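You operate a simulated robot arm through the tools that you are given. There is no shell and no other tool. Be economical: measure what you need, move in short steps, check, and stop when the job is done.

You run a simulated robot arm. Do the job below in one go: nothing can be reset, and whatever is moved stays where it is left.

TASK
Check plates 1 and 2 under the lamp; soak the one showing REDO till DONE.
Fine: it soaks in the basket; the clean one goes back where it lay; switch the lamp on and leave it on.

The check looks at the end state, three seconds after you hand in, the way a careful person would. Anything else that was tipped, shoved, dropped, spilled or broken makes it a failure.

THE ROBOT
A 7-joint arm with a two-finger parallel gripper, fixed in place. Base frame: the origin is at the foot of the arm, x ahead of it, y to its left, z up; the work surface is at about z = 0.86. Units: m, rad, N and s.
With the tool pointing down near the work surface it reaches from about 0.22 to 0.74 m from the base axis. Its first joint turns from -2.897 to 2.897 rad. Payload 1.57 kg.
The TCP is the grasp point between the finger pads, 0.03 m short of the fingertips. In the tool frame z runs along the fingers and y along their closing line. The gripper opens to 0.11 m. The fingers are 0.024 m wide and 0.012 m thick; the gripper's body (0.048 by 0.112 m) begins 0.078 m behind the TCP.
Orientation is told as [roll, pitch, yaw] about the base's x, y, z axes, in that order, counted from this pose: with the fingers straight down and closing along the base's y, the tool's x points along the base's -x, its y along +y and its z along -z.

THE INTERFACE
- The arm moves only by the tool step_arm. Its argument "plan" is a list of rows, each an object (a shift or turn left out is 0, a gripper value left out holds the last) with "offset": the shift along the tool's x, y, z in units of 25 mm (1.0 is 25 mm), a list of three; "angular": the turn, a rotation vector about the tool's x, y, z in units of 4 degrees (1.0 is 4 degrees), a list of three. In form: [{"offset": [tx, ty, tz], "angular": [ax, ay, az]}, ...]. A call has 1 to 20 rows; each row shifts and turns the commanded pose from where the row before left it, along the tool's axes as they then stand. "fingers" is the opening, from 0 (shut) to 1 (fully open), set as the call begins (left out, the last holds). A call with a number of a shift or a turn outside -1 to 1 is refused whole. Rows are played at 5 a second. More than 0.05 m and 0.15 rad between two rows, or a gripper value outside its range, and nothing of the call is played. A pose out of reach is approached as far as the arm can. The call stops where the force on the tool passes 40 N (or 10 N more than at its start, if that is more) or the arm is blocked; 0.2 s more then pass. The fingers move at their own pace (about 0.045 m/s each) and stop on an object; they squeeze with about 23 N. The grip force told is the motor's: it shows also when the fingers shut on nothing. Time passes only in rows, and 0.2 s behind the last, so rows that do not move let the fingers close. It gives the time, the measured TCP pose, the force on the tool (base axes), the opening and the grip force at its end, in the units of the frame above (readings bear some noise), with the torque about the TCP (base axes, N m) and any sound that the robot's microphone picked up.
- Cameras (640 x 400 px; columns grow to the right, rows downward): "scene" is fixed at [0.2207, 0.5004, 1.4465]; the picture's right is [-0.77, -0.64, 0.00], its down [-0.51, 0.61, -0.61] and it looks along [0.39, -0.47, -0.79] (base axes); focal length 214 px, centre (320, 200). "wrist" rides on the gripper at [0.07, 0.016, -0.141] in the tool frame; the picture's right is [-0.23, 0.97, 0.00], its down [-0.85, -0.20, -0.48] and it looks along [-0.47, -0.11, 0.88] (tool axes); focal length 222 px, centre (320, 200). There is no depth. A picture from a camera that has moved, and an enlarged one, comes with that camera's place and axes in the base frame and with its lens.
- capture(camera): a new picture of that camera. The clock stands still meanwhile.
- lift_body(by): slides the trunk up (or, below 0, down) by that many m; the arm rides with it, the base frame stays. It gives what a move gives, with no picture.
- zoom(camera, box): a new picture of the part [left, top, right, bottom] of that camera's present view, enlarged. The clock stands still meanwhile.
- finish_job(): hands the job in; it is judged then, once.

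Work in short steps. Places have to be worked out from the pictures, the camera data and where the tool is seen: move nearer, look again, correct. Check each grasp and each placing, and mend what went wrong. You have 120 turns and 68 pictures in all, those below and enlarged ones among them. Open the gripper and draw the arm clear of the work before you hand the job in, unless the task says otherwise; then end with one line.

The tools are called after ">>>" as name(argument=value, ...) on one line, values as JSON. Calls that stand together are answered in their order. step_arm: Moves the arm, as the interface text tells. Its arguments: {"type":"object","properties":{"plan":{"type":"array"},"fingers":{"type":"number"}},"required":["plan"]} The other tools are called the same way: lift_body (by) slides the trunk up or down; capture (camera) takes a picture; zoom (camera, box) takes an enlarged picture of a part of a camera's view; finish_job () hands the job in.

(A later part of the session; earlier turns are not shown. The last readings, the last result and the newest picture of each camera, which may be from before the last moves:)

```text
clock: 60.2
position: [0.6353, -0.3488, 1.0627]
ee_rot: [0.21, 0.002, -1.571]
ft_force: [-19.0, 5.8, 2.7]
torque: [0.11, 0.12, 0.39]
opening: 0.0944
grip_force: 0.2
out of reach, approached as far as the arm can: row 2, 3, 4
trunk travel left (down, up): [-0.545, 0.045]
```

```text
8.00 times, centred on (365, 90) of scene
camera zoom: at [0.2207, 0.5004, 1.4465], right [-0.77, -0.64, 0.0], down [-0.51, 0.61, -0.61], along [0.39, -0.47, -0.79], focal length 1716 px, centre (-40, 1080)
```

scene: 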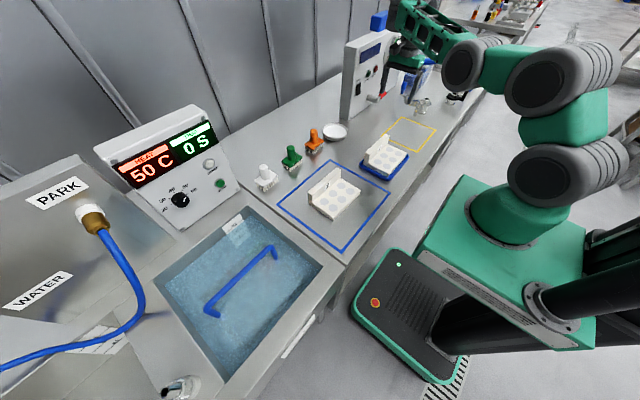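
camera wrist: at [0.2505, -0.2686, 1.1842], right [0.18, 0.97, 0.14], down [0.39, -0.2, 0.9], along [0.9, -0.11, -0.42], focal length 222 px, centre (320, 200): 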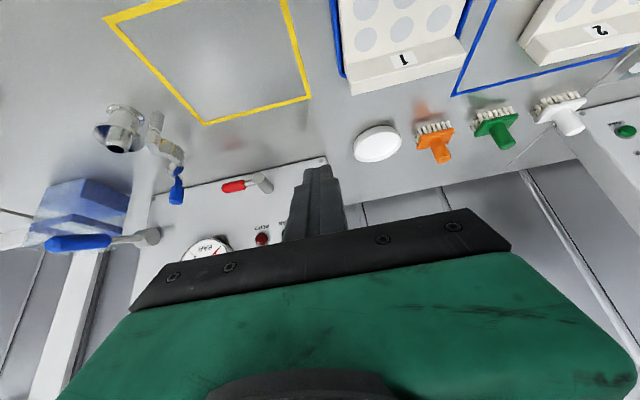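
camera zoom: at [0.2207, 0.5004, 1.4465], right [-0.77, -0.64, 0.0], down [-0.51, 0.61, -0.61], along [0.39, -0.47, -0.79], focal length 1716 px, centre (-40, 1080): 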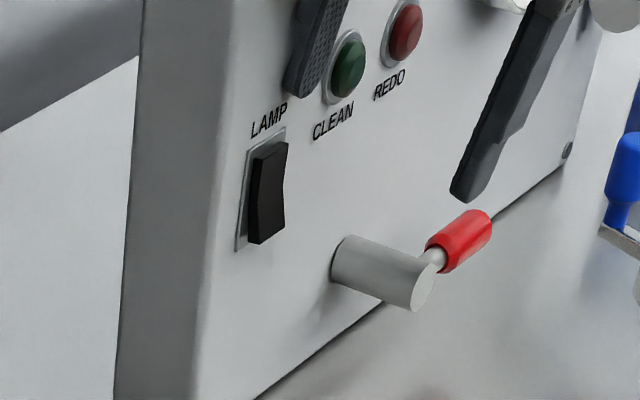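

The solver drifted up and the fingertip touched the bare panel, giving a panel plane of x≈0.70, so the rocker is at y≈-0.325, z≈1.011. Back off 0.05, then lower the trunk 0.05.

>>> step_arm(plan=[{"offset": [0, -0.98, -0.2]}, {"offset": [0, -0.98, -0.2]}])

>>> lift_body(by=-0.05)

>>> step_arm(plan=[{"offset": [0.5, 0, 0]}])

```text
clock: 60.8
position: [0.5917, -0.3477, 1.0614]
ee_rot: [0.206, 0.005, -1.568]
ft_force: [0.4, 0.1, 0.5]
torque: [0.01, -0.04, -0.03]
opening: 0.1099
grip_force: 0.0
trunk travel left (down, up): [-0.545, 0.045]
```

```text
clock: 61.7
position: [0.5915, -0.3475, 1.0111]
ee_rot: [0.208, 0.004, -1.57]
ft_force: [0.1, 0.7, 0.2]
torque: [0.01, 0.0, -0.01]
opening: 0.1101
grip_force: 0.0
trunk travel left (down, up): [-0.495, 0.095]
```

```text
clock: 62.1
position: [0.5944, -0.3381, 1.0138]
ee_rot: [0.201, 0.007, -1.568]
ft_force: [0.3, -0.3, -0.8]
torque: [0.01, -0.04, -0.03]
opening: 0.1099
grip_force: 0.0
out of reach, approached as far as the arm can: row 1
trunk travel left (down, up): [-0.495, 0.095]
```

Reduce tilt by 4° for slack and finish the y shift to -0.325.

>>> step_arm(plan=[{"angular": [1, 0, 0]}, {"offset": [0.5, 0, 0]}, {"offset": [0, 0, 0.1]}])

>>> zoom(camera="scene", box=[345, 65, 385, 115])

```text
clock: 62.9
position: [0.5965, -0.3244, 1.0123]
ee_rot: [0.135, 0.004, -1.571]
ft_force: [-0.7, 1.8, 0.9]
torque: [-0.02, 0.01, 0.01]
opening: 0.11
grip_force: 0.1
trunk travel left (down, up): [-0.495, 0.095]
```

```text
8.00 times, centred on (365, 90) of scene
camera zoom: at [0.2207, 0.5004, 1.4465], right [-0.77, -0.64, 0.0], down [-0.51, 0.61, -0.61], along [0.39, -0.47, -0.79], focal length 1716 px, centre (-40, 1080)
```

zoom: 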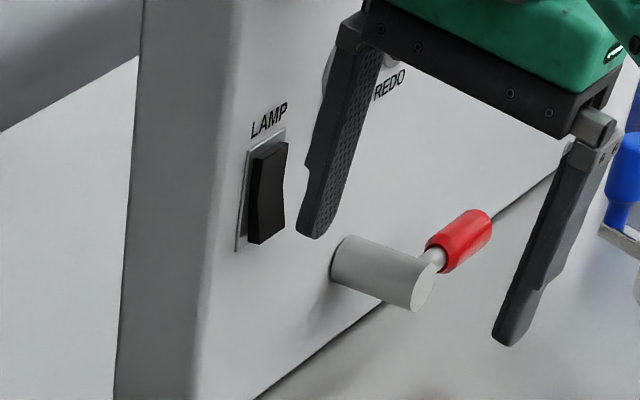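

Aim projects to the rocker's centre-low; lower 8 mm more, then push forward in small steps.

>>> step_arm(plan=[{"offset": [0, 0, 0.32]}, {"offset": [0, 0.5, 0.07]}, {"offset": [0, 0.3, 0.04]}, {"offset": [0, 0.2, 0.03]}, {"offset": [0, 0.2, 0.03]}, {"offset": [0, 0.2, 0.03]}])

>>> zoom(camera="scene", box=[345, 65, 385, 115])

```text
clock: 64.3
position: [0.6302, -0.3253, 1.0057]
ee_rot: [0.134, 0.006, -1.57]
ft_force: [-24.8, 8.3, 0.5]
torque: [0.18, 0.09, 0.45]
opening: 0.0889
grip_force: 0.0
trunk travel left (down, up): [-0.495, 0.095]
```

```text
8.00 times, centred on (365, 90) of scene
camera zoom: at [0.2207, 0.5004, 1.4465], right [-0.77, -0.64, 0.0], down [-0.51, 0.61, -0.61], along [0.39, -0.47, -0.79], focal length 1716 px, centre (-40, 1080)
```

zoom: 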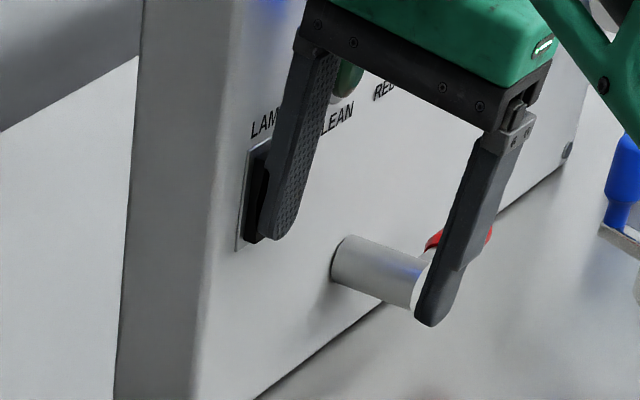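

Blue light now glows on the panel — it appears switched on. Retract straight and check.

>>> step_arm(plan=[{"offset": [0, -0.5, -0.07]}, {"offset": [0, -1, -0.13]}, {"offset": [0, -1, -0.13]}, {"offset": [0, -1, -0.13]}, {"angular": [0.97, 0, 0]}, {"angular": [0.97, 0, 0]}, {"offset": [0, 0, -1]}, {"offset": [0, 0, -1]}, {"offset": [0, 0, -1]}])

>>> capture(camera="scene")

```text
clock: 66.3
position: [0.554, -0.3353, 1.0906]
ee_rot: [-0.003, 0.006, -1.571]
ft_force: [-2.0, 0.4, -0.1]
torque: [-0.01, -0.01, -0.01]
opening: 0.1103
grip_force: 0.0
out of reach, approached as far as the arm can: row 3, 4
trunk travel left (down, up): [-0.495, 0.095]
```

```text
30 pictures are left
```

scene: 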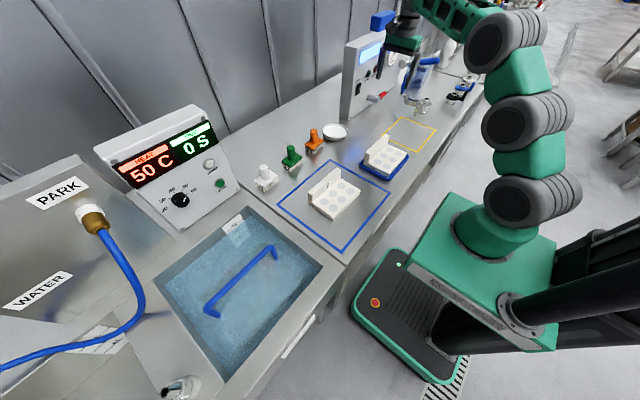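

The lamp strip is lit. Now over to plate 1: move to about x=0.465, y=-0.165 and look with the wrist camera.

>>> step_arm(plan=[{"offset": [0.8, -1, 0]}, {"offset": [1, -1, 0]}, {"offset": [1, -1, 0]}, {"offset": [1, -0.56, 0]}, {"offset": [1, 0, 0]}, {"offset": [1, 0, 0]}, {"offset": [1, 0, 0]}])

>>> capture(camera="wrist")

>>> zoom(camera="scene", box=[290, 110, 430, 230])

```text
clock: 67.9
position: [0.4663, -0.1656, 1.0904]
ee_rot: [0.0, 0.006, -1.57]
ft_force: [0.0, -0.2, -0.2]
torque: [0.0, 0.03, 0.0]
opening: 0.1098
grip_force: 0.0
trunk travel left (down, up): [-0.495, 0.095]
```

```text
29 pictures are left
camera wrist: at [0.4812, -0.0957, 1.2315], right [0.97, -0.23, 0.0], down [-0.2, -0.86, 0.47], along [-0.11, -0.46, -0.88], focal length 222 px, centre (320, 200)
```

wrist: 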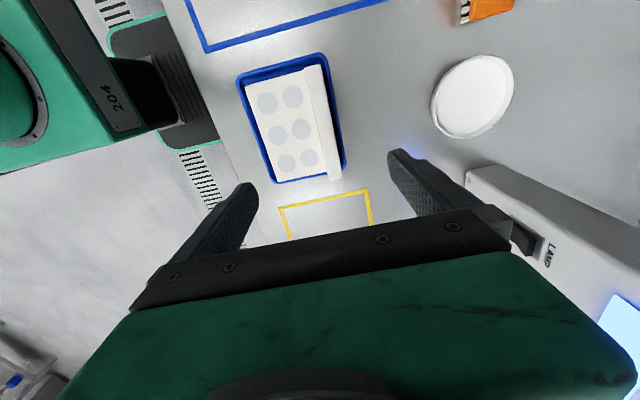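

```text
3.33 times, centred on (360, 170) of scene
camera zoom: at [0.2207, 0.5004, 1.4465], right [-0.77, -0.64, 0.0], down [-0.51, 0.61, -0.61], along [0.39, -0.47, -0.79], focal length 715 px, centre (187, 300)
```

zoom: 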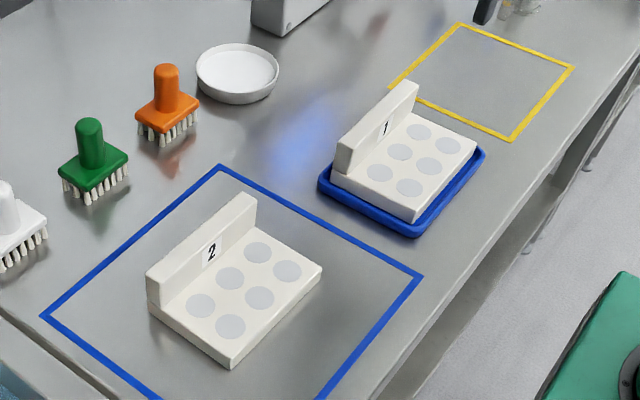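

Triangulating, wall 1's top is at z≈0.93, x≈0.477, y from -0.226 to -0.079. I'll centre over it and descend to TCP z≈0.935.

>>> step_arm(plan=[{"offset": [0.54, 0.43, 0]}, {"offset": [0, 0, 1]}, {"offset": [0, 0, 1]}, {"offset": [0, 0, 1]}, {"offset": [0, 0, 1]}, {"offset": [0, 0, 1]}, {"offset": [0, 0, 0.6]}])

>>> capture(camera="wrist")

>>> zoom(camera="scene", box=[320, 90, 440, 190])

```text
clock: 69.5
position: [0.4803, -0.1514, 1.0027]
ee_rot: [-0.011, 0.005, -1.57]
ft_force: [0.3, -0.3, 0.1]
torque: [-0.02, 0.03, -0.01]
opening: 0.1098
grip_force: 0.0
out of reach, approached as far as the arm can: row 5, 6, 7
trunk travel left (down, up): [-0.495, 0.095]
```

```text
27 pictures are left
camera wrist: at [0.4963, -0.0813, 1.1437], right [0.97, -0.23, -0.01], down [-0.19, -0.86, 0.48], along [-0.12, -0.46, -0.88], focal length 222 px, centre (320, 200)
```

wrist: 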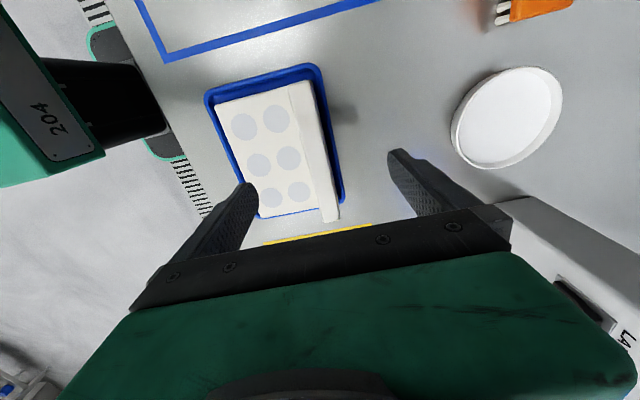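

```text
4.00 times, centred on (380, 140) of scene
camera zoom: at [0.2207, 0.5004, 1.4465], right [-0.77, -0.64, 0.0], down [-0.51, 0.61, -0.61], along [0.39, -0.47, -0.79], focal length 858 px, centre (80, 440)
```

zoom: 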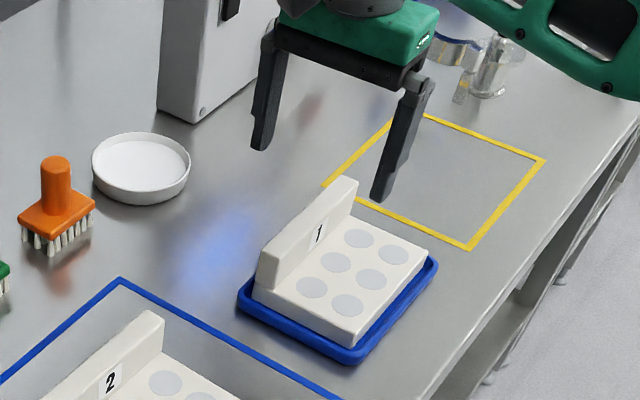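

The arm's downward limit at this trunk height; the trunk can do the rest. Wall centre x≈0.4755, so shift -0.005 in x and lower the trunk 0.07.

>>> step_arm(plan=[{"offset": [0, -0.18, 0]}])

>>> lift_body(by=-0.072)

>>> capture(camera="wrist")

```text
clock: 69.9
position: [0.4772, -0.1526, 1.0026]
ee_rot: [-0.007, 0.005, -1.57]
ft_force: [-0.4, 0.2, 0.6]
torque: [0.03, 0.0, -0.01]
opening: 0.1098
grip_force: 0.0
out of reach, approached as far as the arm can: row 1
trunk travel left (down, up): [-0.495, 0.095]
```

```text
clock: 71.0
position: [0.4774, -0.152, 0.9317]
ee_rot: [-0.007, 0.004, -1.569]
ft_force: [0.4, 0.2, 0.6]
torque: [0.0, -0.03, -0.01]
opening: 0.1101
grip_force: 0.1
trunk travel left (down, up): [-0.423, 0.167]
```

```text
25 pictures are left
camera wrist: at [0.494, -0.0831, 1.0726], right [0.97, -0.23, -0.01], down [-0.2, -0.86, 0.47], along [-0.11, -0.46, -0.88], focal length 222 px, centre (320, 200)
```

wrist: 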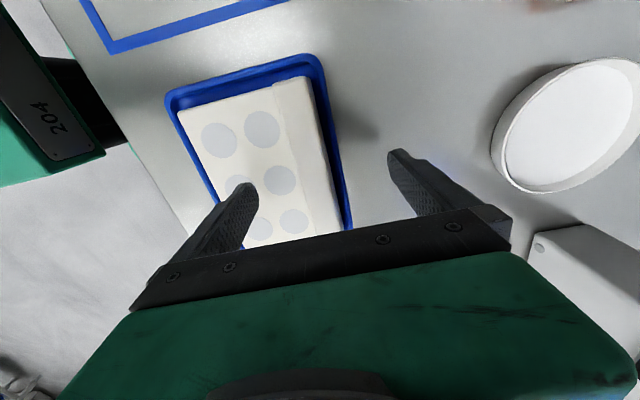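

The wall lies between the fingers. Close and wait.

>>> step_arm(plan=[{}, {}, {}, {}, {}, {}, {}, {}], fingers=0)

```text
clock: 72.8
position: [0.4777, -0.1537, 0.9324]
ee_rot: [-0.007, 0.005, -1.568]
ft_force: [0.6, -0.1, 0.6]
torque: [0.01, -0.2, -0.06]
opening: 0.0217
grip_force: 23.0
trunk travel left (down, up): [-0.423, 0.167]
```

Gripped (21.7 mm wall). Plate 1's home: TCP (0.4777,-0.1537,0.9324). Lift by trunk 0.08.

>>> lift_body(by=0.08)

>>> capture(camera="scene")

```text
clock: 74.0
position: [0.4778, -0.1516, 1.0102]
ee_rot: [-0.006, 0.005, -1.568]
ft_force: [0.6, 0.6, -4.6]
torque: [-0.02, -0.15, 0.0]
opening: 0.0219
grip_force: 22.9
trunk travel left (down, up): [-0.503, 0.087]
```

```text
24 pictures are left
```

scene: 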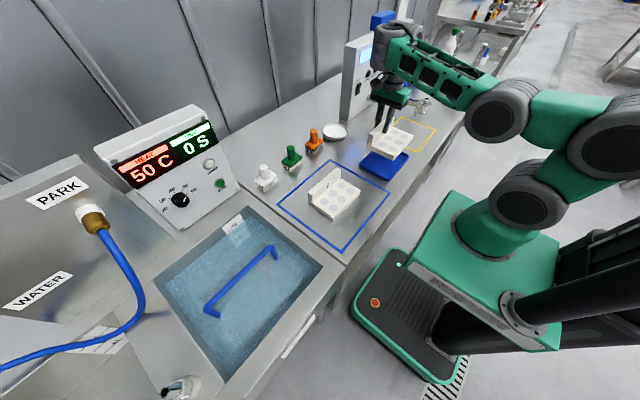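

Plate is held (≈5 N). Translate -0.255 in y to the yellow square.

>>> step_arm(plan=[{"offset": [-1, 0, 0]}, {"offset": [-1, 0, 0]}, {"offset": [-1, 0, 0]}, {"offset": [-1, 0, 0]}, {"offset": [-1, 0, 0]}, {"offset": [-1, 0, 0]}, {"offset": [-1, 0, 0]}, {"offset": [-1, 0, 0]}, {"offset": [-1, 0, 0]}, {"offset": [-1, 0, 0]}, {"offset": [-0.2, 0, 0]}])

>>> zoom(camera="scene", box=[340, 30, 460, 170])

```text
clock: 76.4
position: [0.4773, -0.4078, 1.0106]
ee_rot: [-0.008, 0.004, -1.568]
ft_force: [0.2, -0.9, -3.2]
torque: [-0.01, -0.12, 0.02]
opening: 0.0217
grip_force: 22.8
trunk travel left (down, up): [-0.503, 0.087]
```

```text
2.86 times, centred on (400, 100) of scene
camera zoom: at [0.2207, 0.5004, 1.4465], right [-0.77, -0.64, 0.0], down [-0.51, 0.61, -0.61], along [0.39, -0.47, -0.79], focal length 613 px, centre (91, 486)
```

zoom: 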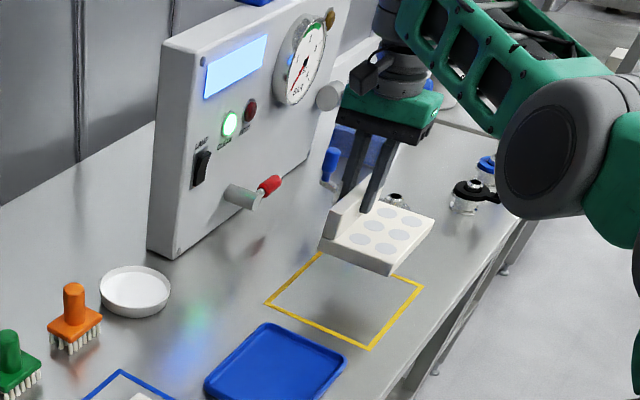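

CLEAN is lit for plate 1 over the square. Return it over its tray.

>>> step_arm(plan=[{"offset": [1, 0, 0]}, {"offset": [1, 0, 0]}, {"offset": [1, 0, 0]}, {"offset": [1, 0, 0]}, {"offset": [1, 0, 0]}, {"offset": [1, 0, 0]}, {"offset": [1, 0, 0]}, {"offset": [1, 0, 0]}, {"offset": [1, 0, 0]}, {"offset": [1, 0, 0]}, {"offset": [0.2, 0, 0]}])

>>> lift_body(by=-0.074)

>>> step_arm(plan=[{}])

```text
clock: 78.8
position: [0.477, -0.1549, 1.01]
ee_rot: [-0.009, 0.005, -1.57]
ft_force: [-1.1, -0.2, -3.9]
torque: [0.0, -0.12, -0.03]
opening: 0.0216
grip_force: 23.1
trunk travel left (down, up): [-0.503, 0.087]
```

```text
clock: 79.9
position: [0.477, -0.1536, 0.9364]
ee_rot: [-0.009, 0.005, -1.57]
ft_force: [0.1, -0.1, -4.7]
torque: [0.01, -0.11, 0.04]
opening: 0.0218
grip_force: 23.3
trunk travel left (down, up): [-0.429, 0.161]
```

```text
clock: 80.3
position: [0.4788, -0.1541, 0.9361]
ee_rot: [-0.008, 0.007, -1.57]
ft_force: [0.3, 0.5, -3.2]
torque: [0.0, -0.1, 0.0]
opening: 0.0214
grip_force: 23.1
trunk travel left (down, up): [-0.429, 0.161]
```

Position matches to within ~1 mm; lower the last 5 mm until the weight comes off.

>>> lift_body(by=-0.005)

>>> zoom(camera="scene", box=[330, 100, 440, 200])

```text
clock: 80.8
position: [0.4778, -0.1532, 0.9314]
ee_rot: [-0.01, 0.005, -1.569]
ft_force: [-1.3, 0.6, -2.8]
torque: [0.02, -0.13, 0.01]
opening: 0.0219
grip_force: 22.8
trunk travel left (down, up): [-0.424, 0.166]
```

```text
4.00 times, centred on (385, 150) of scene
camera zoom: at [0.2207, 0.5004, 1.4465], right [-0.77, -0.64, 0.0], down [-0.51, 0.61, -0.61], along [0.39, -0.47, -0.79], focal length 858 px, centre (60, 400)
```

zoom: 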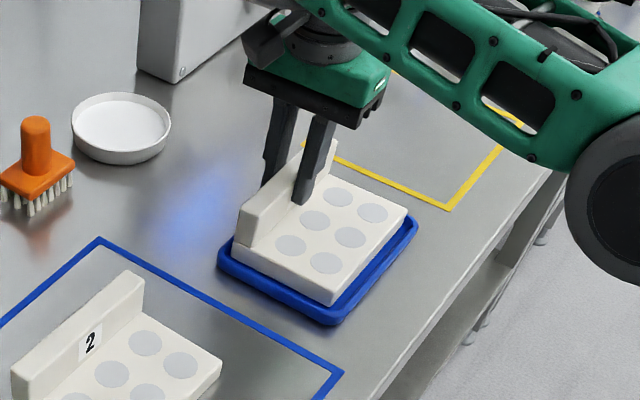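

It's in the tray. One or two mm more, then open.

>>> lift_body(by=-0.002)

>>> step_arm(plan=[{}, {}, {}, {}, {}, {}, {}, {}], fingers=1)

>>> lift_body(by=0.1)

```text
clock: 81.3
position: [0.477, -0.1545, 0.9307]
ee_rot: [-0.007, 0.004, -1.57]
ft_force: [-1.4, -0.9, 10.1]
torque: [0.26, -0.13, -0.02]
opening: 0.0217
grip_force: 23.2
trunk travel left (down, up): [-0.422, 0.168]
```

```text
clock: 83.1
position: [0.4777, -0.1547, 0.9308]
ee_rot: [-0.008, 0.007, -1.57]
ft_force: [0.2, -0.1, -0.5]
torque: [0.0, 0.0, 0.0]
opening: 0.1099
grip_force: 0.0
trunk travel left (down, up): [-0.422, 0.168]
```

```text
clock: 84.5
position: [0.4779, -0.1542, 1.0301]
ee_rot: [-0.008, 0.006, -1.569]
ft_force: [0.0, -0.3, -0.5]
torque: [0.02, -0.03, 0.0]
opening: 0.1098
grip_force: 0.0
trunk travel left (down, up): [-0.522, 0.068]
```

Plate 1 released. Now move over plate 2, estimated wall centre (0.52, 0.117), and look.

>>> step_arm(plan=[{"offset": [1, 0, 0]}, {"offset": [1, 0, 0]}, {"offset": [1, 0, 0]}, {"offset": [1, 0, 0]}, {"offset": [1, 0, 0]}, {"offset": [1, 0, 0]}, {"offset": [1, 0, 0]}, {"offset": [1, 0.5, 0]}, {"offset": [1, 0.5, 0]}, {"offset": [1, 0.5, 0]}, {"offset": [0.84, 0, 0]}])

>>> capture(camera="wrist")

>>> capture(camera="scene")

```text
clock: 86.9
position: [0.5275, 0.1156, 1.0441]
ee_rot: [-0.01, 0.004, -1.571]
ft_force: [-0.3, 0.4, 0.6]
torque: [0.0, 0.04, -0.01]
opening: 0.1098
grip_force: 0.0
out of reach, approached as far as the arm can: row 1, 2, 4, 6
trunk travel left (down, up): [-0.522, 0.068]
```

```text
21 pictures are left
camera wrist: at [0.5436, 0.1853, 1.1854], right [0.97, -0.23, -0.01], down [-0.19, -0.86, 0.48], along [-0.12, -0.46, -0.88], focal length 222 px, centre (320, 200)
```

wrist: 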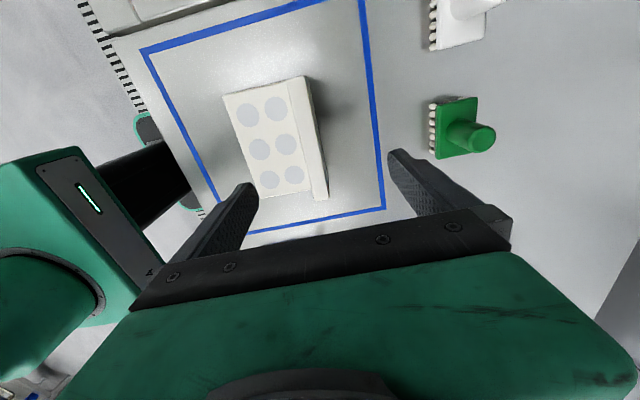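

```text
20 pictures are left
```

scene: 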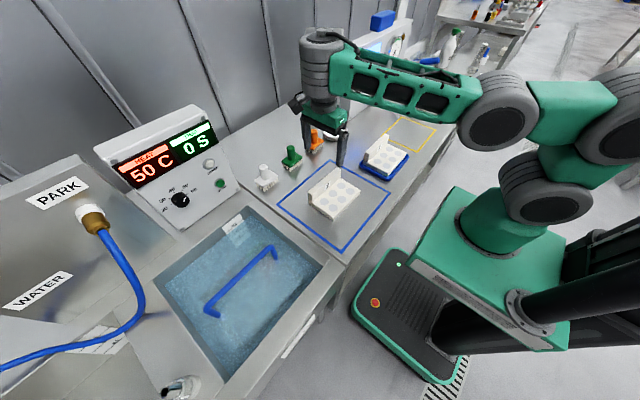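

Wall 2: centre ≈(0.515,0.120), turned ~3.8°. Correct x, y, yaw, and lower trunk by 0.117.

>>> step_arm(plan=[{"offset": [0.18, -0.48, 0]}, {"angular": [0, 0, 0.95]}, {}])

>>> lift_body(by=-0.08)

>>> zoom(camera="scene", box=[260, 110, 400, 230])

```text
clock: 87.7
position: [0.5151, 0.1201, 1.0437]
ee_rot: [-0.008, 0.006, -1.638]
ft_force: [0.0, -0.6, -0.4]
torque: [0.0, 0.01, 0.04]
opening: 0.1103
grip_force: 0.1
trunk travel left (down, up): [-0.522, 0.068]
```

```text
clock: 88.8
position: [0.5161, 0.1194, 0.964]
ee_rot: [-0.008, 0.005, -1.634]
ft_force: [-0.4, 0.1, -0.5]
torque: [0.02, 0.05, -0.01]
opening: 0.11
grip_force: 0.1
trunk travel left (down, up): [-0.442, 0.148]
```

```text
3.33 times, centred on (330, 170) of scene
camera zoom: at [0.2207, 0.5004, 1.4465], right [-0.77, -0.64, 0.0], down [-0.51, 0.61, -0.61], along [0.39, -0.47, -0.79], focal length 715 px, centre (287, 300)
```

zoom: 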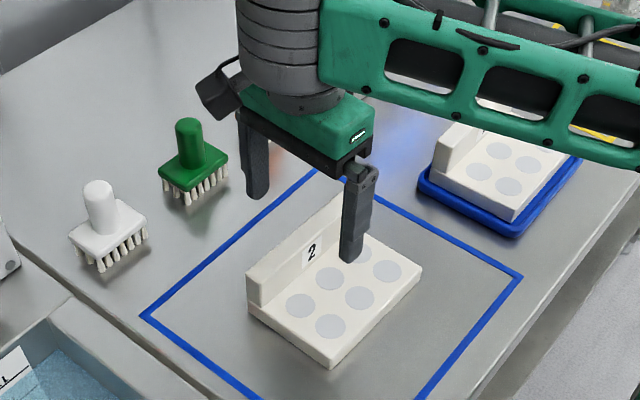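

Clear on both sides. Lower the remaining 38 mm and close.

>>> lift_body(by=-0.038)

>>> step_arm(plan=[{}, {}, {}, {}, {}, {}, {}, {}], fingers=0)

>>> lift_body(by=0.09)

```text
clock: 89.7
position: [0.5165, 0.1202, 0.9263]
ee_rot: [-0.009, 0.004, -1.636]
ft_force: [0.1, -1.0, -0.6]
torque: [-0.01, 0.01, -0.04]
opening: 0.11
grip_force: 0.0
trunk travel left (down, up): [-0.404, 0.186]
```

```text
clock: 91.5
position: [0.516, 0.1202, 0.9272]
ee_rot: [-0.008, 0.005, -1.635]
ft_force: [1.0, 0.1, 0.6]
torque: [-0.05, -0.2, 0.06]
opening: 0.0216
grip_force: 22.8
trunk travel left (down, up): [-0.404, 0.186]
```

```text
clock: 92.7
position: [0.5158, 0.1203, 1.0163]
ee_rot: [-0.009, 0.004, -1.636]
ft_force: [0.1, -0.1, -3.0]
torque: [0.03, -0.08, 0.0]
opening: 0.0216
grip_force: 23.3
trunk travel left (down, up): [-0.494, 0.096]
```

Held. Raise 0.03 more for clearance over plate 1, square the yaw, and carry it to the yellow square.

>>> lift_body(by=0.03)

>>> step_arm(plan=[{"angular": [0, 0, -0.95]}, {"offset": [-1, 0, 0]}, {"offset": [-1, -0.3, 0]}, {"offset": [-1, -0.3, 0]}, {"offset": [-1, -0.3, 0]}, {"offset": [-1, -0.3, 0]}, {"offset": [-1, -0.3, 0]}, {"offset": [-1, 0, 0]}, {"offset": [-1, 0, 0]}, {"offset": [-1, 0, 0]}, {"offset": [-1, 0, 0]}, {"offset": [-1, 0, 0]}, {"offset": [-1, 0, 0]}, {"offset": [-1, 0, 0]}, {"offset": [-1, 0, 0]}, {"offset": [-1, 0, 0]}, {"offset": [-1, 0, 0]}, {"offset": [-1, 0, 0]}, {"offset": [-1, 0, 0]}, {"offset": [-1, 0, 0]}])

>>> step_arm(plan=[{"offset": [-1, 0, 0]}, {"offset": [-1, 0, 0.5]}, {"offset": [0, 0, 0.8]}])

>>> zoom(camera="scene", box=[340, 30, 460, 170])

```text
clock: 93.5
position: [0.5165, 0.1187, 1.0463]
ee_rot: [-0.01, 0.005, -1.636]
ft_force: [0.2, 0.2, -3.9]
torque: [0.05, -0.14, 0.01]
opening: 0.0221
grip_force: 23.1
trunk travel left (down, up): [-0.524, 0.066]
```

```text
clock: 97.7
position: [0.4832, -0.3564, 1.0483]
ee_rot: [-0.008, 0.01, -1.57]
ft_force: [0.1, 0.6, -3.1]
torque: [0.02, -0.11, 0.02]
opening: 0.0219
grip_force: 22.5
out of reach, approached as far as the arm can: row 7
trunk travel left (down, up): [-0.524, 0.066]
```

```text
clock: 98.5
position: [0.4826, -0.4041, 1.0156]
ee_rot: [-0.009, 0.006, -1.569]
ft_force: [-0.2, 0.7, -3.3]
torque: [0.01, -0.12, 0.0]
opening: 0.0218
grip_force: 22.9
trunk travel left (down, up): [-0.524, 0.066]
```

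```text
2.86 times, centred on (400, 100) of scene
camera zoom: at [0.2207, 0.5004, 1.4465], right [-0.77, -0.64, 0.0], down [-0.51, 0.61, -0.61], along [0.39, -0.47, -0.79], focal length 613 px, centre (91, 486)
```

zoom: 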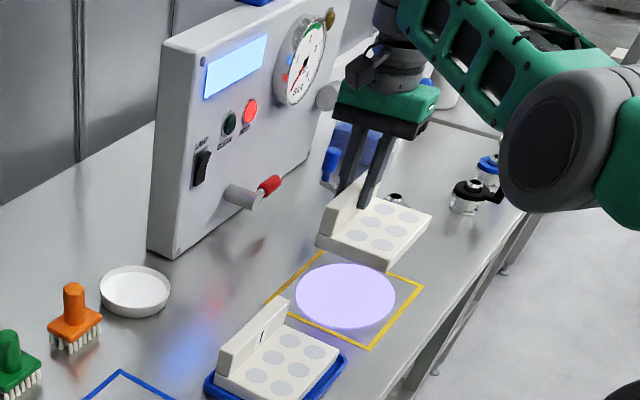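

Plate 2 shows REDO, plate 1 is CLEAN. Before moving to the tank I'll look closely at the submerged basket.

>>> zoom(camera="scene", box=[195, 215, 330, 330])

>>> zoom(camera="scene", box=[150, 270, 290, 390])

```text
3.48 times, centred on (262, 272) of scene
camera zoom: at [0.2207, 0.5004, 1.4465], right [-0.77, -0.64, 0.0], down [-0.51, 0.61, -0.61], along [0.39, -0.47, -0.79], focal length 746 px, centre (520, -52)
```

zoom: 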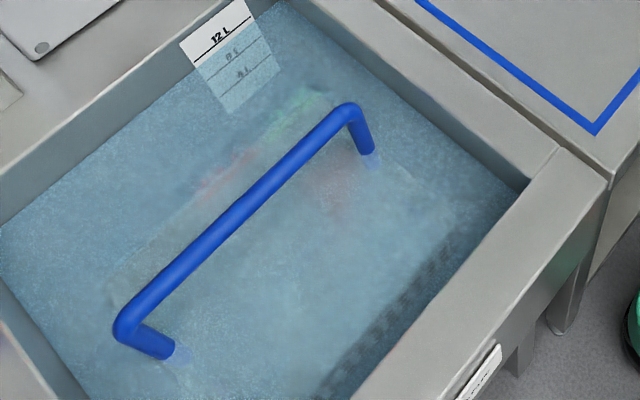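

```text
3.33 times, centred on (220, 330) of scene
camera zoom: at [0.2207, 0.5004, 1.4465], right [-0.77, -0.64, 0.0], down [-0.51, 0.61, -0.61], along [0.39, -0.47, -0.79], focal length 715 px, centre (653, -233)
```

zoom: 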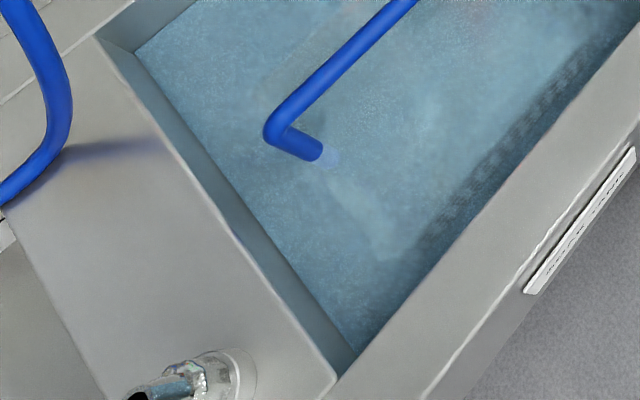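

The basket outline seems to span x≈0.40–0.59, y≈0.38–0.59, with the handle bar at x≈0.497, z≈0.885 across the middle. To load it past the bar I want the plate's wall on the robot's side, so raise and turn the tool from yaw -90° to +90°.

>>> lift_body(by=0.06)

>>> step_arm(plan=[{"offset": [0.5, -1, 0]}, {"offset": [1, -1, 0]}, {"angular": [0, 0, -1]}, {"angular": [0, 0, -1]}, {"angular": [0, 0, -1]}, {"angular": [0, 0, -1]}, {"angular": [0, 0, -1]}, {"angular": [0, 0, -1]}, {"angular": [0, 0, -1]}, {"angular": [0, 0, -1]}, {"angular": [0, 0, -1]}, {"angular": [0, 0, -1]}, {"angular": [0, 0, -1]}, {"angular": [0, 0, -1]}, {"angular": [0, 0, -1]}, {"angular": [0, 0, -1]}, {"angular": [0, 0, -1]}, {"angular": [0, 0, -1]}, {"angular": [0, 0, -1]}, {"angular": [0, 0, -1]}])

>>> step_arm(plan=[{"angular": [0, 0, -1]}, {"angular": [0, 0, -1]}, {"angular": [0, 0, -1]}, {"angular": [0, 0, -1]}, {"angular": [0, 0, -0.5]}, {"offset": [0, 1, 0]}, {"offset": [0, 1, 0]}, {"offset": [0, 1, 0]}, {"offset": [0, 1, 0]}, {"offset": [0, 1, 0]}, {"offset": [0, 1, 0]}, {"offset": [0, 1, 0]}, {"offset": [0, 1, 0]}, {"offset": [0, 1, 0]}, {"offset": [0, 1, 0]}, {"offset": [0, 1, 0]}, {"offset": [0, 1, 0]}, {"offset": [0, 1, 0]}, {"offset": [0, 1, 0]}])

```text
clock: 99.5
position: [0.4831, -0.404, 1.0756]
ee_rot: [-0.008, 0.008, -1.571]
ft_force: [0.3, 0.0, -3.6]
torque: [0.0, -0.11, -0.03]
opening: 0.0218
grip_force: 22.7
trunk travel left (down, up): [-0.584, 0.006]
```

```text
clock: 103.7
position: [0.4329, -0.3685, 1.0766]
ee_rot: [0.005, 0.014, -0.314]
ft_force: [0.7, -0.3, -3.6]
torque: [0.12, -0.05, 0.01]
opening: 0.0218
grip_force: 22.8
trunk travel left (down, up): [-0.584, 0.006]
```

```text
clock: 107.7
position: [0.5013, -0.0434, 1.0912]
ee_rot: [0.004, 0.012, 0.002]
ft_force: [0.4, 0.3, -4.2]
torque: [0.12, 0.0, -0.01]
opening: 0.0216
grip_force: 22.6
out of reach, approached as far as the arm can: row 6, 7, 11, 12, 13, 14, 15, 16, 17, 19
trunk travel left (down, up): [-0.584, 0.006]
```

Yaw 0 now; continue the turn to +90° (trunk down 0.02 for slack), still well above everything.

>>> lift_body(by=-0.02)

>>> step_arm(plan=[{"angular": [0, 0, -1]}, {"angular": [0, 0, -1]}, {"angular": [0, 0, -1]}, {"angular": [0, 0, -1]}, {"angular": [0, 0, -1]}, {"angular": [0, 0, -1]}, {"angular": [0, 0, -1]}, {"angular": [0, 0, -1]}, {"angular": [0, 0, -1]}, {"angular": [0, 0, -1]}, {"angular": [0, 0, -1]}, {"angular": [0, 0, -1]}, {"angular": [0, 0, -1]}, {"angular": [0, 0, -1]}, {"angular": [0, 0, -1]}, {"angular": [0, 0, -1]}, {"angular": [0, 0, -1]}, {"angular": [0, 0, -1]}, {"angular": [0, 0, -1]}, {"angular": [0, 0, -1]}])

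>>> step_arm(plan=[{"angular": [0, 0, -1]}, {"angular": [0, 0, -1]}, {"angular": [0, 0, -0.5]}, {"offset": [-1, 0, 0]}, {"offset": [-1, 0, 0]}, {"offset": [-1, 0, 0]}, {"offset": [-1, 0, 0]}, {"offset": [-1, 0, 0]}, {"offset": [-1, 0, 0]}, {"offset": [-1, 0, 0]}, {"offset": [-1, 0, 0]}, {"offset": [-1, 0, 0]}, {"offset": [-1, 0, 0]}, {"offset": [-1, 0, 0]}, {"offset": [-1, 0, 0]}, {"offset": [-1, 0, 0]}, {"offset": [-1, 0, 0]}])

>>> capture(camera="wrist")

>>> capture(camera="scene")

```text
clock: 108.3
position: [0.5016, -0.0445, 1.071]
ee_rot: [0.005, 0.012, 0.002]
ft_force: [0.5, 0.6, -4.6]
torque: [0.13, 0.0, 0.0]
opening: 0.0218
grip_force: 22.8
trunk travel left (down, up): [-0.564, 0.026]
```

```text
clock: 112.5
position: [0.503, -0.0452, 1.069]
ee_rot: [0.014, -0.003, 1.402]
ft_force: [0.5, -0.3, -4.0]
torque: [0.02, 0.13, -0.04]
opening: 0.0218
grip_force: 23.0
trunk travel left (down, up): [-0.564, 0.026]
```

```text
clock: 116.1
position: [0.5055, 0.3013, 1.0726]
ee_rot: [0.012, -0.005, 1.57]
ft_force: [-0.1, 0.0, -3.6]
torque: [-0.03, 0.15, 0.0]
opening: 0.0218
grip_force: 23.1
out of reach, approached as far as the arm can: row 15
trunk travel left (down, up): [-0.564, 0.026]
```

```text
15 pictures are left
camera wrist: at [0.4901, 0.2324, 1.2132], right [-0.97, 0.23, 0.01], down [0.2, 0.85, 0.48], along [0.1, 0.47, -0.88], focal length 222 px, centre (320, 200)
```

wrist: 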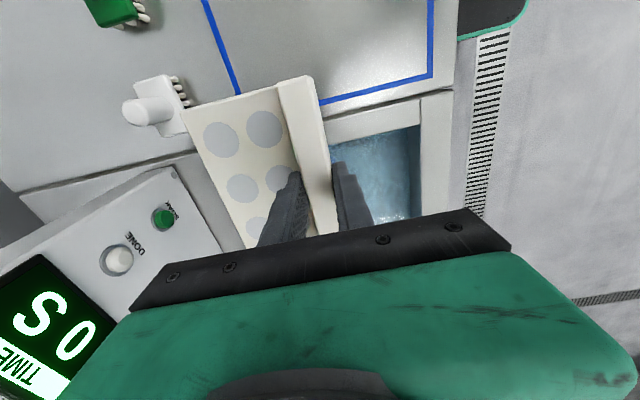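

```text
14 pictures are left
```

scene: 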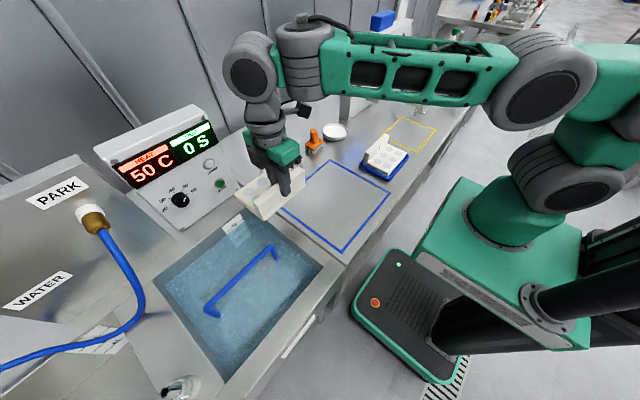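

I have plenty of clearance. Move to above the front half of the basket: x≈0.39, y≈0.487.

>>> step_arm(plan=[{"offset": [-1, 0.6, 0]}, {"offset": [-1, 0.6, 0]}, {"offset": [-1, 0.6, 0]}, {"offset": [-1, 0.6, 0]}, {"offset": [-1, 0.6, 0]}, {"offset": [-1, 0.6, 0]}, {"offset": [-1, 0.6, 0]}, {"offset": [-0.43, 0.42, 0]}])

>>> lift_body(by=-0.06)

>>> zoom(camera="scene", box=[140, 150, 380, 390])

```text
clock: 117.9
position: [0.3883, 0.4877, 1.0725]
ee_rot: [0.013, -0.006, 1.573]
ft_force: [1.1, -1.4, -3.1]
torque: [-0.02, 0.13, 0.02]
opening: 0.0215
grip_force: 22.2
trunk travel left (down, up): [-0.564, 0.026]
```

```text
clock: 118.9
position: [0.3884, 0.4885, 1.012]
ee_rot: [0.012, -0.007, 1.573]
ft_force: [0.3, 0.3, -3.3]
torque: [-0.02, 0.11, 0.0]
opening: 0.022
grip_force: 23.7
trunk travel left (down, up): [-0.504, 0.086]
```

```text
1.67 times, centred on (260, 270) of scene
camera zoom: at [0.2207, 0.5004, 1.4465], right [-0.77, -0.64, 0.0], down [-0.51, 0.61, -0.61], along [0.39, -0.47, -0.79], focal length 358 px, centre (420, 83)
```

zoom: 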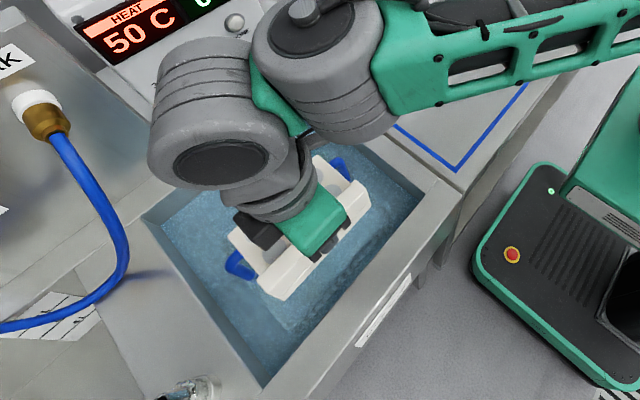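

Shift x to 0.38 to be midway between the tank front wall and the bar, then lower so the plate base goes beneath bar level (TCP≈0.90).

>>> step_arm(plan=[{"offset": [0, 0.33, 0]}, {}])

>>> lift_body(by=-0.06)

>>> lift_body(by=-0.05)

>>> zoom(camera="scene", box=[180, 210, 340, 350])

```text
clock: 119.5
position: [0.38, 0.4874, 1.0129]
ee_rot: [0.014, -0.006, 1.573]
ft_force: [-0.3, 0.3, -3.3]
torque: [-0.01, 0.1, 0.0]
opening: 0.0219
grip_force: 23.1
trunk travel left (down, up): [-0.504, 0.086]
```

```text
clock: 120.5
position: [0.38, 0.4862, 0.9529]
ee_rot: [0.011, -0.006, 1.572]
ft_force: [-0.6, 0.3, -4.2]
torque: [0.0, 0.13, 0.02]
opening: 0.0216
grip_force: 22.2
trunk travel left (down, up): [-0.444, 0.146]
```

```text
clock: 121.5
position: [0.3804, 0.4867, 0.9024]
ee_rot: [0.011, -0.004, 1.573]
ft_force: [0.3, 0.5, -3.3]
torque: [-0.02, 0.11, 0.01]
opening: 0.0218
grip_force: 22.8
trunk travel left (down, up): [-0.394, 0.196]
```

```text
2.86 times, centred on (260, 280) of scene
camera zoom: at [0.2207, 0.5004, 1.4465], right [-0.77, -0.64, 0.0], down [-0.51, 0.61, -0.61], along [0.39, -0.47, -0.79], focal length 613 px, centre (491, -29)
```

zoom: 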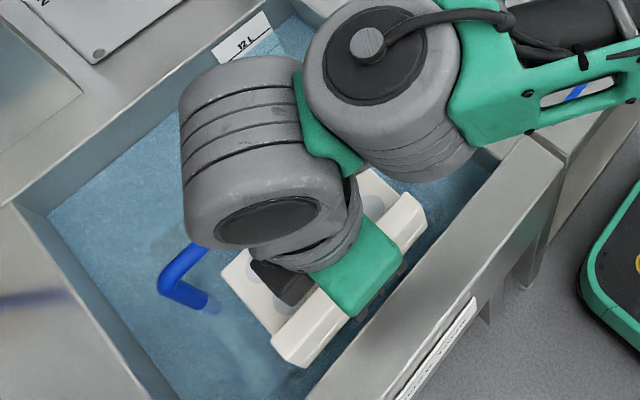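

No contact. Now slide +0.045 in x so the base goes under the bar, watching force.

>>> step_arm(plan=[{"offset": [0, -0.6, 0]}, {"offset": [0, -0.6, 0]}, {"offset": [0, -0.6, 0]}, {}])

>>> lift_body(by=-0.03)

>>> lift_body(by=-0.02)

```text
clock: 122.5
position: [0.4255, 0.4859, 0.9018]
ee_rot: [0.013, -0.004, 1.573]
ft_force: [-0.4, 0.4, -3.2]
torque: [-0.02, 0.14, -0.04]
opening: 0.0216
grip_force: 22.8
trunk travel left (down, up): [-0.394, 0.196]
```

```text
clock: 123.2
position: [0.4244, 0.4851, 0.8717]
ee_rot: [0.013, -0.004, 1.572]
ft_force: [0.3, 0.7, -2.4]
torque: [0.0, 0.11, 0.0]
opening: 0.0216
grip_force: 22.3
trunk travel left (down, up): [-0.364, 0.226]
```

```text
clock: 123.9
position: [0.4241, 0.4853, 0.8513]
ee_rot: [0.012, -0.006, 1.574]
ft_force: [0.0, -0.5, -4.4]
torque: [-0.04, 0.13, -0.02]
opening: 0.0217
grip_force: 23.4
trunk travel left (down, up): [-0.344, 0.246]
```

Bottom is at about 0.784, no contact. Continue in ~15 mm steps.

>>> lift_body(by=-0.015)

>>> lift_body(by=-0.012)

>>> capture(camera="wrist")

```text
clock: 124.5
position: [0.4246, 0.4849, 0.8357]
ee_rot: [0.012, -0.005, 1.572]
ft_force: [0.0, 0.0, -3.8]
torque: [-0.01, 0.12, -0.01]
opening: 0.0217
grip_force: 23.1
trunk travel left (down, up): [-0.329, 0.261]
```

```text
clock: 125.1
position: [0.4239, 0.4858, 0.8254]
ee_rot: [0.014, -0.006, 1.572]
ft_force: [-0.5, -0.3, -2.9]
torque: [0.02, 0.12, 0.01]
opening: 0.0219
grip_force: 22.8
trunk travel left (down, up): [-0.317, 0.273]
```

```text
11 pictures are left
camera wrist: at [0.4092, 0.4159, 0.9653], right [-0.97, 0.23, 0.01], down [0.2, 0.85, 0.48], along [0.1, 0.47, -0.88], focal length 222 px, centre (320, 200)
```

wrist: 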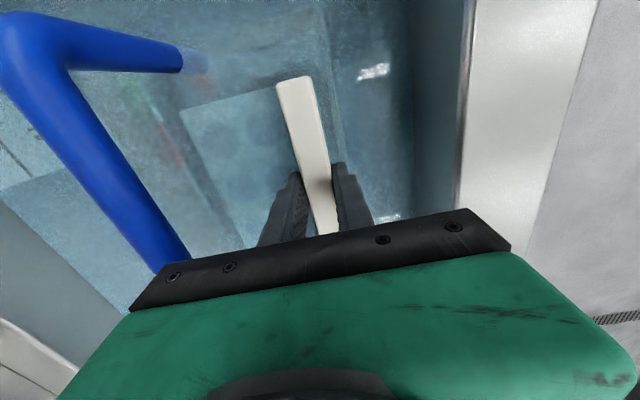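

The plate sits inside the basket outline; the hand has ~9 mm to the bar and the fingers a few mm to the basket front wall. Continue slowly in 8 mm steps watching forces.

>>> lift_body(by=-0.01)

>>> lift_body(by=-0.008)

>>> lift_body(by=-0.008)

```text
clock: 125.7
position: [0.425, 0.4854, 0.8161]
ee_rot: [0.013, -0.003, 1.572]
ft_force: [-0.1, 0.0, -3.0]
torque: [0.01, 0.11, 0.0]
opening: 0.0219
grip_force: 23.3
trunk travel left (down, up): [-0.307, 0.283]
```

```text
clock: 126.2
position: [0.4242, 0.4851, 0.8075]
ee_rot: [0.015, -0.005, 1.572]
ft_force: [0.3, 0.5, -3.2]
torque: [-0.04, 0.1, 0.0]
opening: 0.0219
grip_force: 22.1
trunk travel left (down, up): [-0.299, 0.291]
```

```text
clock: 126.8
position: [0.424, 0.4861, 0.7979]
ee_rot: [0.013, -0.005, 1.572]
ft_force: [-0.3, 0.7, -3.4]
torque: [-0.01, 0.12, 0.01]
opening: 0.0219
grip_force: 23.0
trunk travel left (down, up): [-0.291, 0.299]
```

Still free (bottom ≈0.731). Continue.

>>> lift_body(by=-0.008)

>>> lift_body(by=-0.006)

>>> capture(camera="wrist")

```text
clock: 127.4
position: [0.4249, 0.4856, 0.7893]
ee_rot: [0.013, -0.004, 1.573]
ft_force: [0.5, -0.2, -3.7]
torque: [-0.02, 0.09, -0.02]
opening: 0.0217
grip_force: 22.9
trunk travel left (down, up): [-0.283, 0.307]
```

```text
clock: 127.9
position: [0.424, 0.4853, 0.7843]
ee_rot: [0.011, -0.007, 1.573]
ft_force: [0.2, 0.8, -3.4]
torque: [-0.01, 0.11, -0.02]
opening: 0.0218
grip_force: 22.9
trunk travel left (down, up): [-0.277, 0.313]
```

```text
10 pictures are left
camera wrist: at [0.4092, 0.4159, 0.9252], right [-0.97, 0.23, 0.01], down [0.2, 0.85, 0.48], along [0.1, 0.47, -0.88], focal length 222 px, centre (320, 200)
```

wrist: 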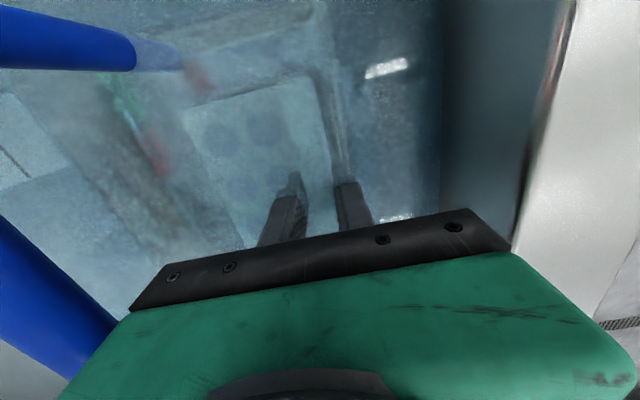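

The plate is clearly inside the basket, just behind its front wall. Continue down in small steps to find the floor.

>>> lift_body(by=-0.006)

>>> lift_body(by=-0.005)

>>> lift_body(by=-0.005)

```text
clock: 128.5
position: [0.4246, 0.4862, 0.7775]
ee_rot: [0.012, -0.006, 1.572]
ft_force: [-0.5, -0.4, -2.8]
torque: [-0.01, 0.09, 0.0]
opening: 0.0216
grip_force: 22.8
trunk travel left (down, up): [-0.271, 0.319]
```

```text
clock: 129.0
position: [0.425, 0.4872, 0.7741]
ee_rot: [0.012, -0.007, 1.572]
ft_force: [-0.2, -1.1, -3.7]
torque: [0.01, 0.13, 0.0]
opening: 0.0217
grip_force: 22.2
trunk travel left (down, up): [-0.266, 0.324]
```

```text
clock: 129.6
position: [0.4243, 0.4872, 0.7706]
ee_rot: [0.012, -0.01, 1.574]
ft_force: [-1.2, 2.4, 7.2]
torque: [-0.69, -0.52, -0.15]
opening: 0.0216
grip_force: 23.7
trunk travel left (down, up): [-0.261, 0.329]
```

Floor contact (TCP 0.771). Open just slightly (to ~0.034) to avoid pushing the basket wall.

>>> step_arm(plan=[{}, {}, {}], fingers=0.3)

>>> lift_body(by=0.03)

```text
clock: 130.4
position: [0.4247, 0.4865, 0.768]
ee_rot: [0.011, -0.005, 1.573]
ft_force: [0.9, 1.1, -1.8]
torque: [0.01, -0.1, -0.02]
opening: 0.0315
grip_force: 0.1
trunk travel left (down, up): [-0.261, 0.329]
```

```text
clock: 131.1
position: [0.4242, 0.486, 0.8006]
ee_rot: [0.011, -0.007, 1.572]
ft_force: [-0.1, -0.6, 3.6]
torque: [-0.03, 0.12, 0.01]
opening: 0.0332
grip_force: 0.1
trunk travel left (down, up): [-0.291, 0.299]
```

Released. Raise further until the hand clears bar and water, then check.

>>> lift_body(by=0.05)

>>> lift_body(by=0.14)

>>> capture(camera="wrist")

```text
clock: 132.0
position: [0.4244, 0.4863, 0.8479]
ee_rot: [0.012, -0.005, 1.573]
ft_force: [0.4, 0.8, -0.2]
torque: [-0.03, 0.01, -0.04]
opening: 0.0329
grip_force: 0.0
trunk travel left (down, up): [-0.341, 0.249]
```

```text
clock: 133.7
position: [0.424, 0.4866, 0.9881]
ee_rot: [0.012, -0.005, 1.572]
ft_force: [0.7, 0.1, -0.2]
torque: [0.03, 0.02, -0.02]
opening: 0.0332
grip_force: 0.1
trunk travel left (down, up): [-0.481, 0.109]
```

```text
9 pictures are left
camera wrist: at [0.4092, 0.4159, 1.1293], right [-0.97, 0.23, 0.01], down [0.2, 0.85, 0.48], along [0.1, 0.47, -0.88], focal length 222 px, centre (320, 200)
```

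wrist: 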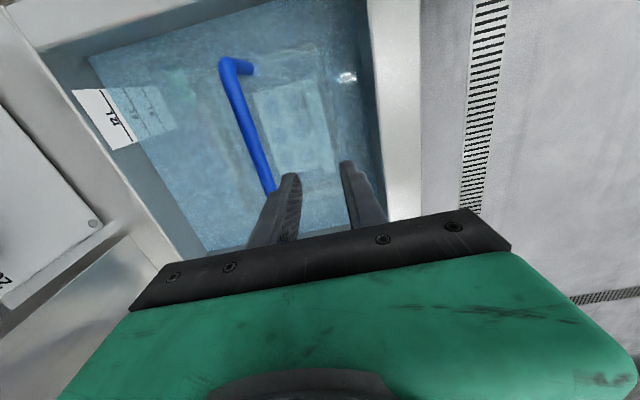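

The plate rests in the basket. SOAK triangulates to about (0.75,0.352,0.943) on a near-vertical face. I'll use the open front finger again: go to x≈0.60, y≈0.352.

>>> step_arm(plan=[{"offset": [0.78, -1, 0]}, {"offset": [0.78, -1, 0]}, {"offset": [0.78, -1, 0]}, {"offset": [0.78, -1, 0]}, {"offset": [0.78, -1, 0]}, {"offset": [0.78, -1, 0]}, {"offset": [0.7, -1, 0]}], fingers=1)

>>> step_arm(plan=[{"angular": [1, 0, 0]}, {"angular": [1, 0, 0]}, {"angular": [1, 0, 0]}])

>>> zoom(camera="scene", box=[150, 120, 290, 220])

```text
clock: 135.3
position: [0.602, 0.3521, 0.9872]
ee_rot: [0.01, -0.005, 1.572]
ft_force: [0.8, -0.2, 0.4]
torque: [0.0, 0.01, -0.02]
opening: 0.1098
grip_force: 0.2
trunk travel left (down, up): [-0.481, 0.109]
```

```text
clock: 136.1
position: [0.604, 0.3552, 0.9857]
ee_rot: [-0.199, -0.005, 1.573]
ft_force: [0.6, -0.7, 0.2]
torque: [0.01, -0.03, -0.03]
opening: 0.11
grip_force: 0.1
out of reach, approached as far as the arm can: row 1
trunk travel left (down, up): [-0.481, 0.109]
```

```text
4.00 times, centred on (220, 170) of scene
camera zoom: at [0.2207, 0.5004, 1.4465], right [-0.77, -0.64, 0.0], down [-0.51, 0.61, -0.61], along [0.39, -0.47, -0.79], focal length 858 px, centre (720, 320)
```

zoom: 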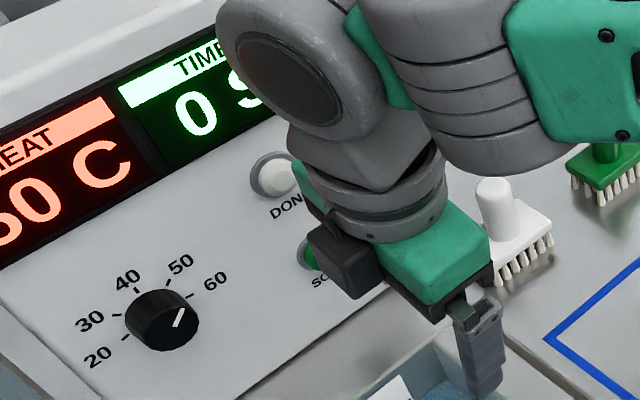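

Three views agree on SOAK ≈(0.742,0.353,0.95). Advance 0.05 in x and lower 25 mm with the tilt kept.

>>> step_arm(plan=[{"offset": [0.1, 0.2, 0.98]}, {"offset": [0, -0.98, 0.2]}, {"offset": [0, -0.98, 0.2]}])

>>> capture(camera="wrist")

```text
clock: 136.9
position: [0.6565, 0.3534, 0.9615]
ee_rot: [-0.198, -0.005, 1.573]
ft_force: [-0.1, -0.7, 0.3]
torque: [-0.02, 0.03, 0.02]
opening: 0.1099
grip_force: 0.1
trunk travel left (down, up): [-0.481, 0.109]
```

```text
7 pictures are left
camera wrist: at [0.6117, 0.2837, 1.096], right [-0.96, 0.23, -0.19], down [0.1, 0.85, 0.51], along [0.28, 0.47, -0.84], focal length 222 px, centre (320, 200)
```

wrist: 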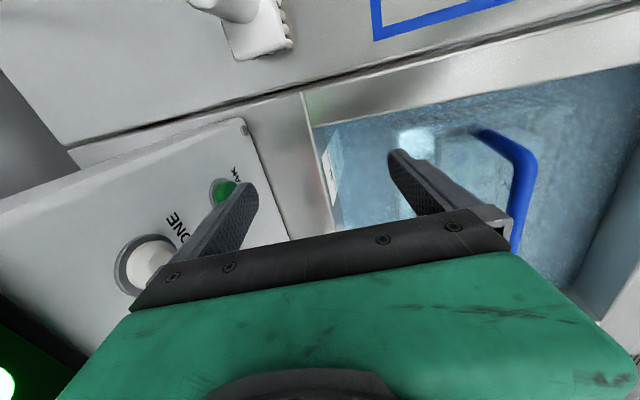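

The fingertip is right in front of the green button. Push forward in small steps.

>>> step_arm(plan=[{"offset": [0.15, -0.3, 0.06]}, {"offset": [0, -0.2, 0.04]}, {"offset": [0, -0.2, 0.04]}, {"offset": [0, -0.15, 0.03]}])

```text
clock: 137.9
position: [0.6742, 0.349, 0.961]
ee_rot: [-0.2, -0.008, 1.573]
ft_force: [-3.4, 0.0, 3.2]
torque: [-0.01, -0.14, -0.03]
opening: 0.1074
grip_force: 0.1
trunk travel left (down, up): [-0.481, 0.109]
heard: click
```

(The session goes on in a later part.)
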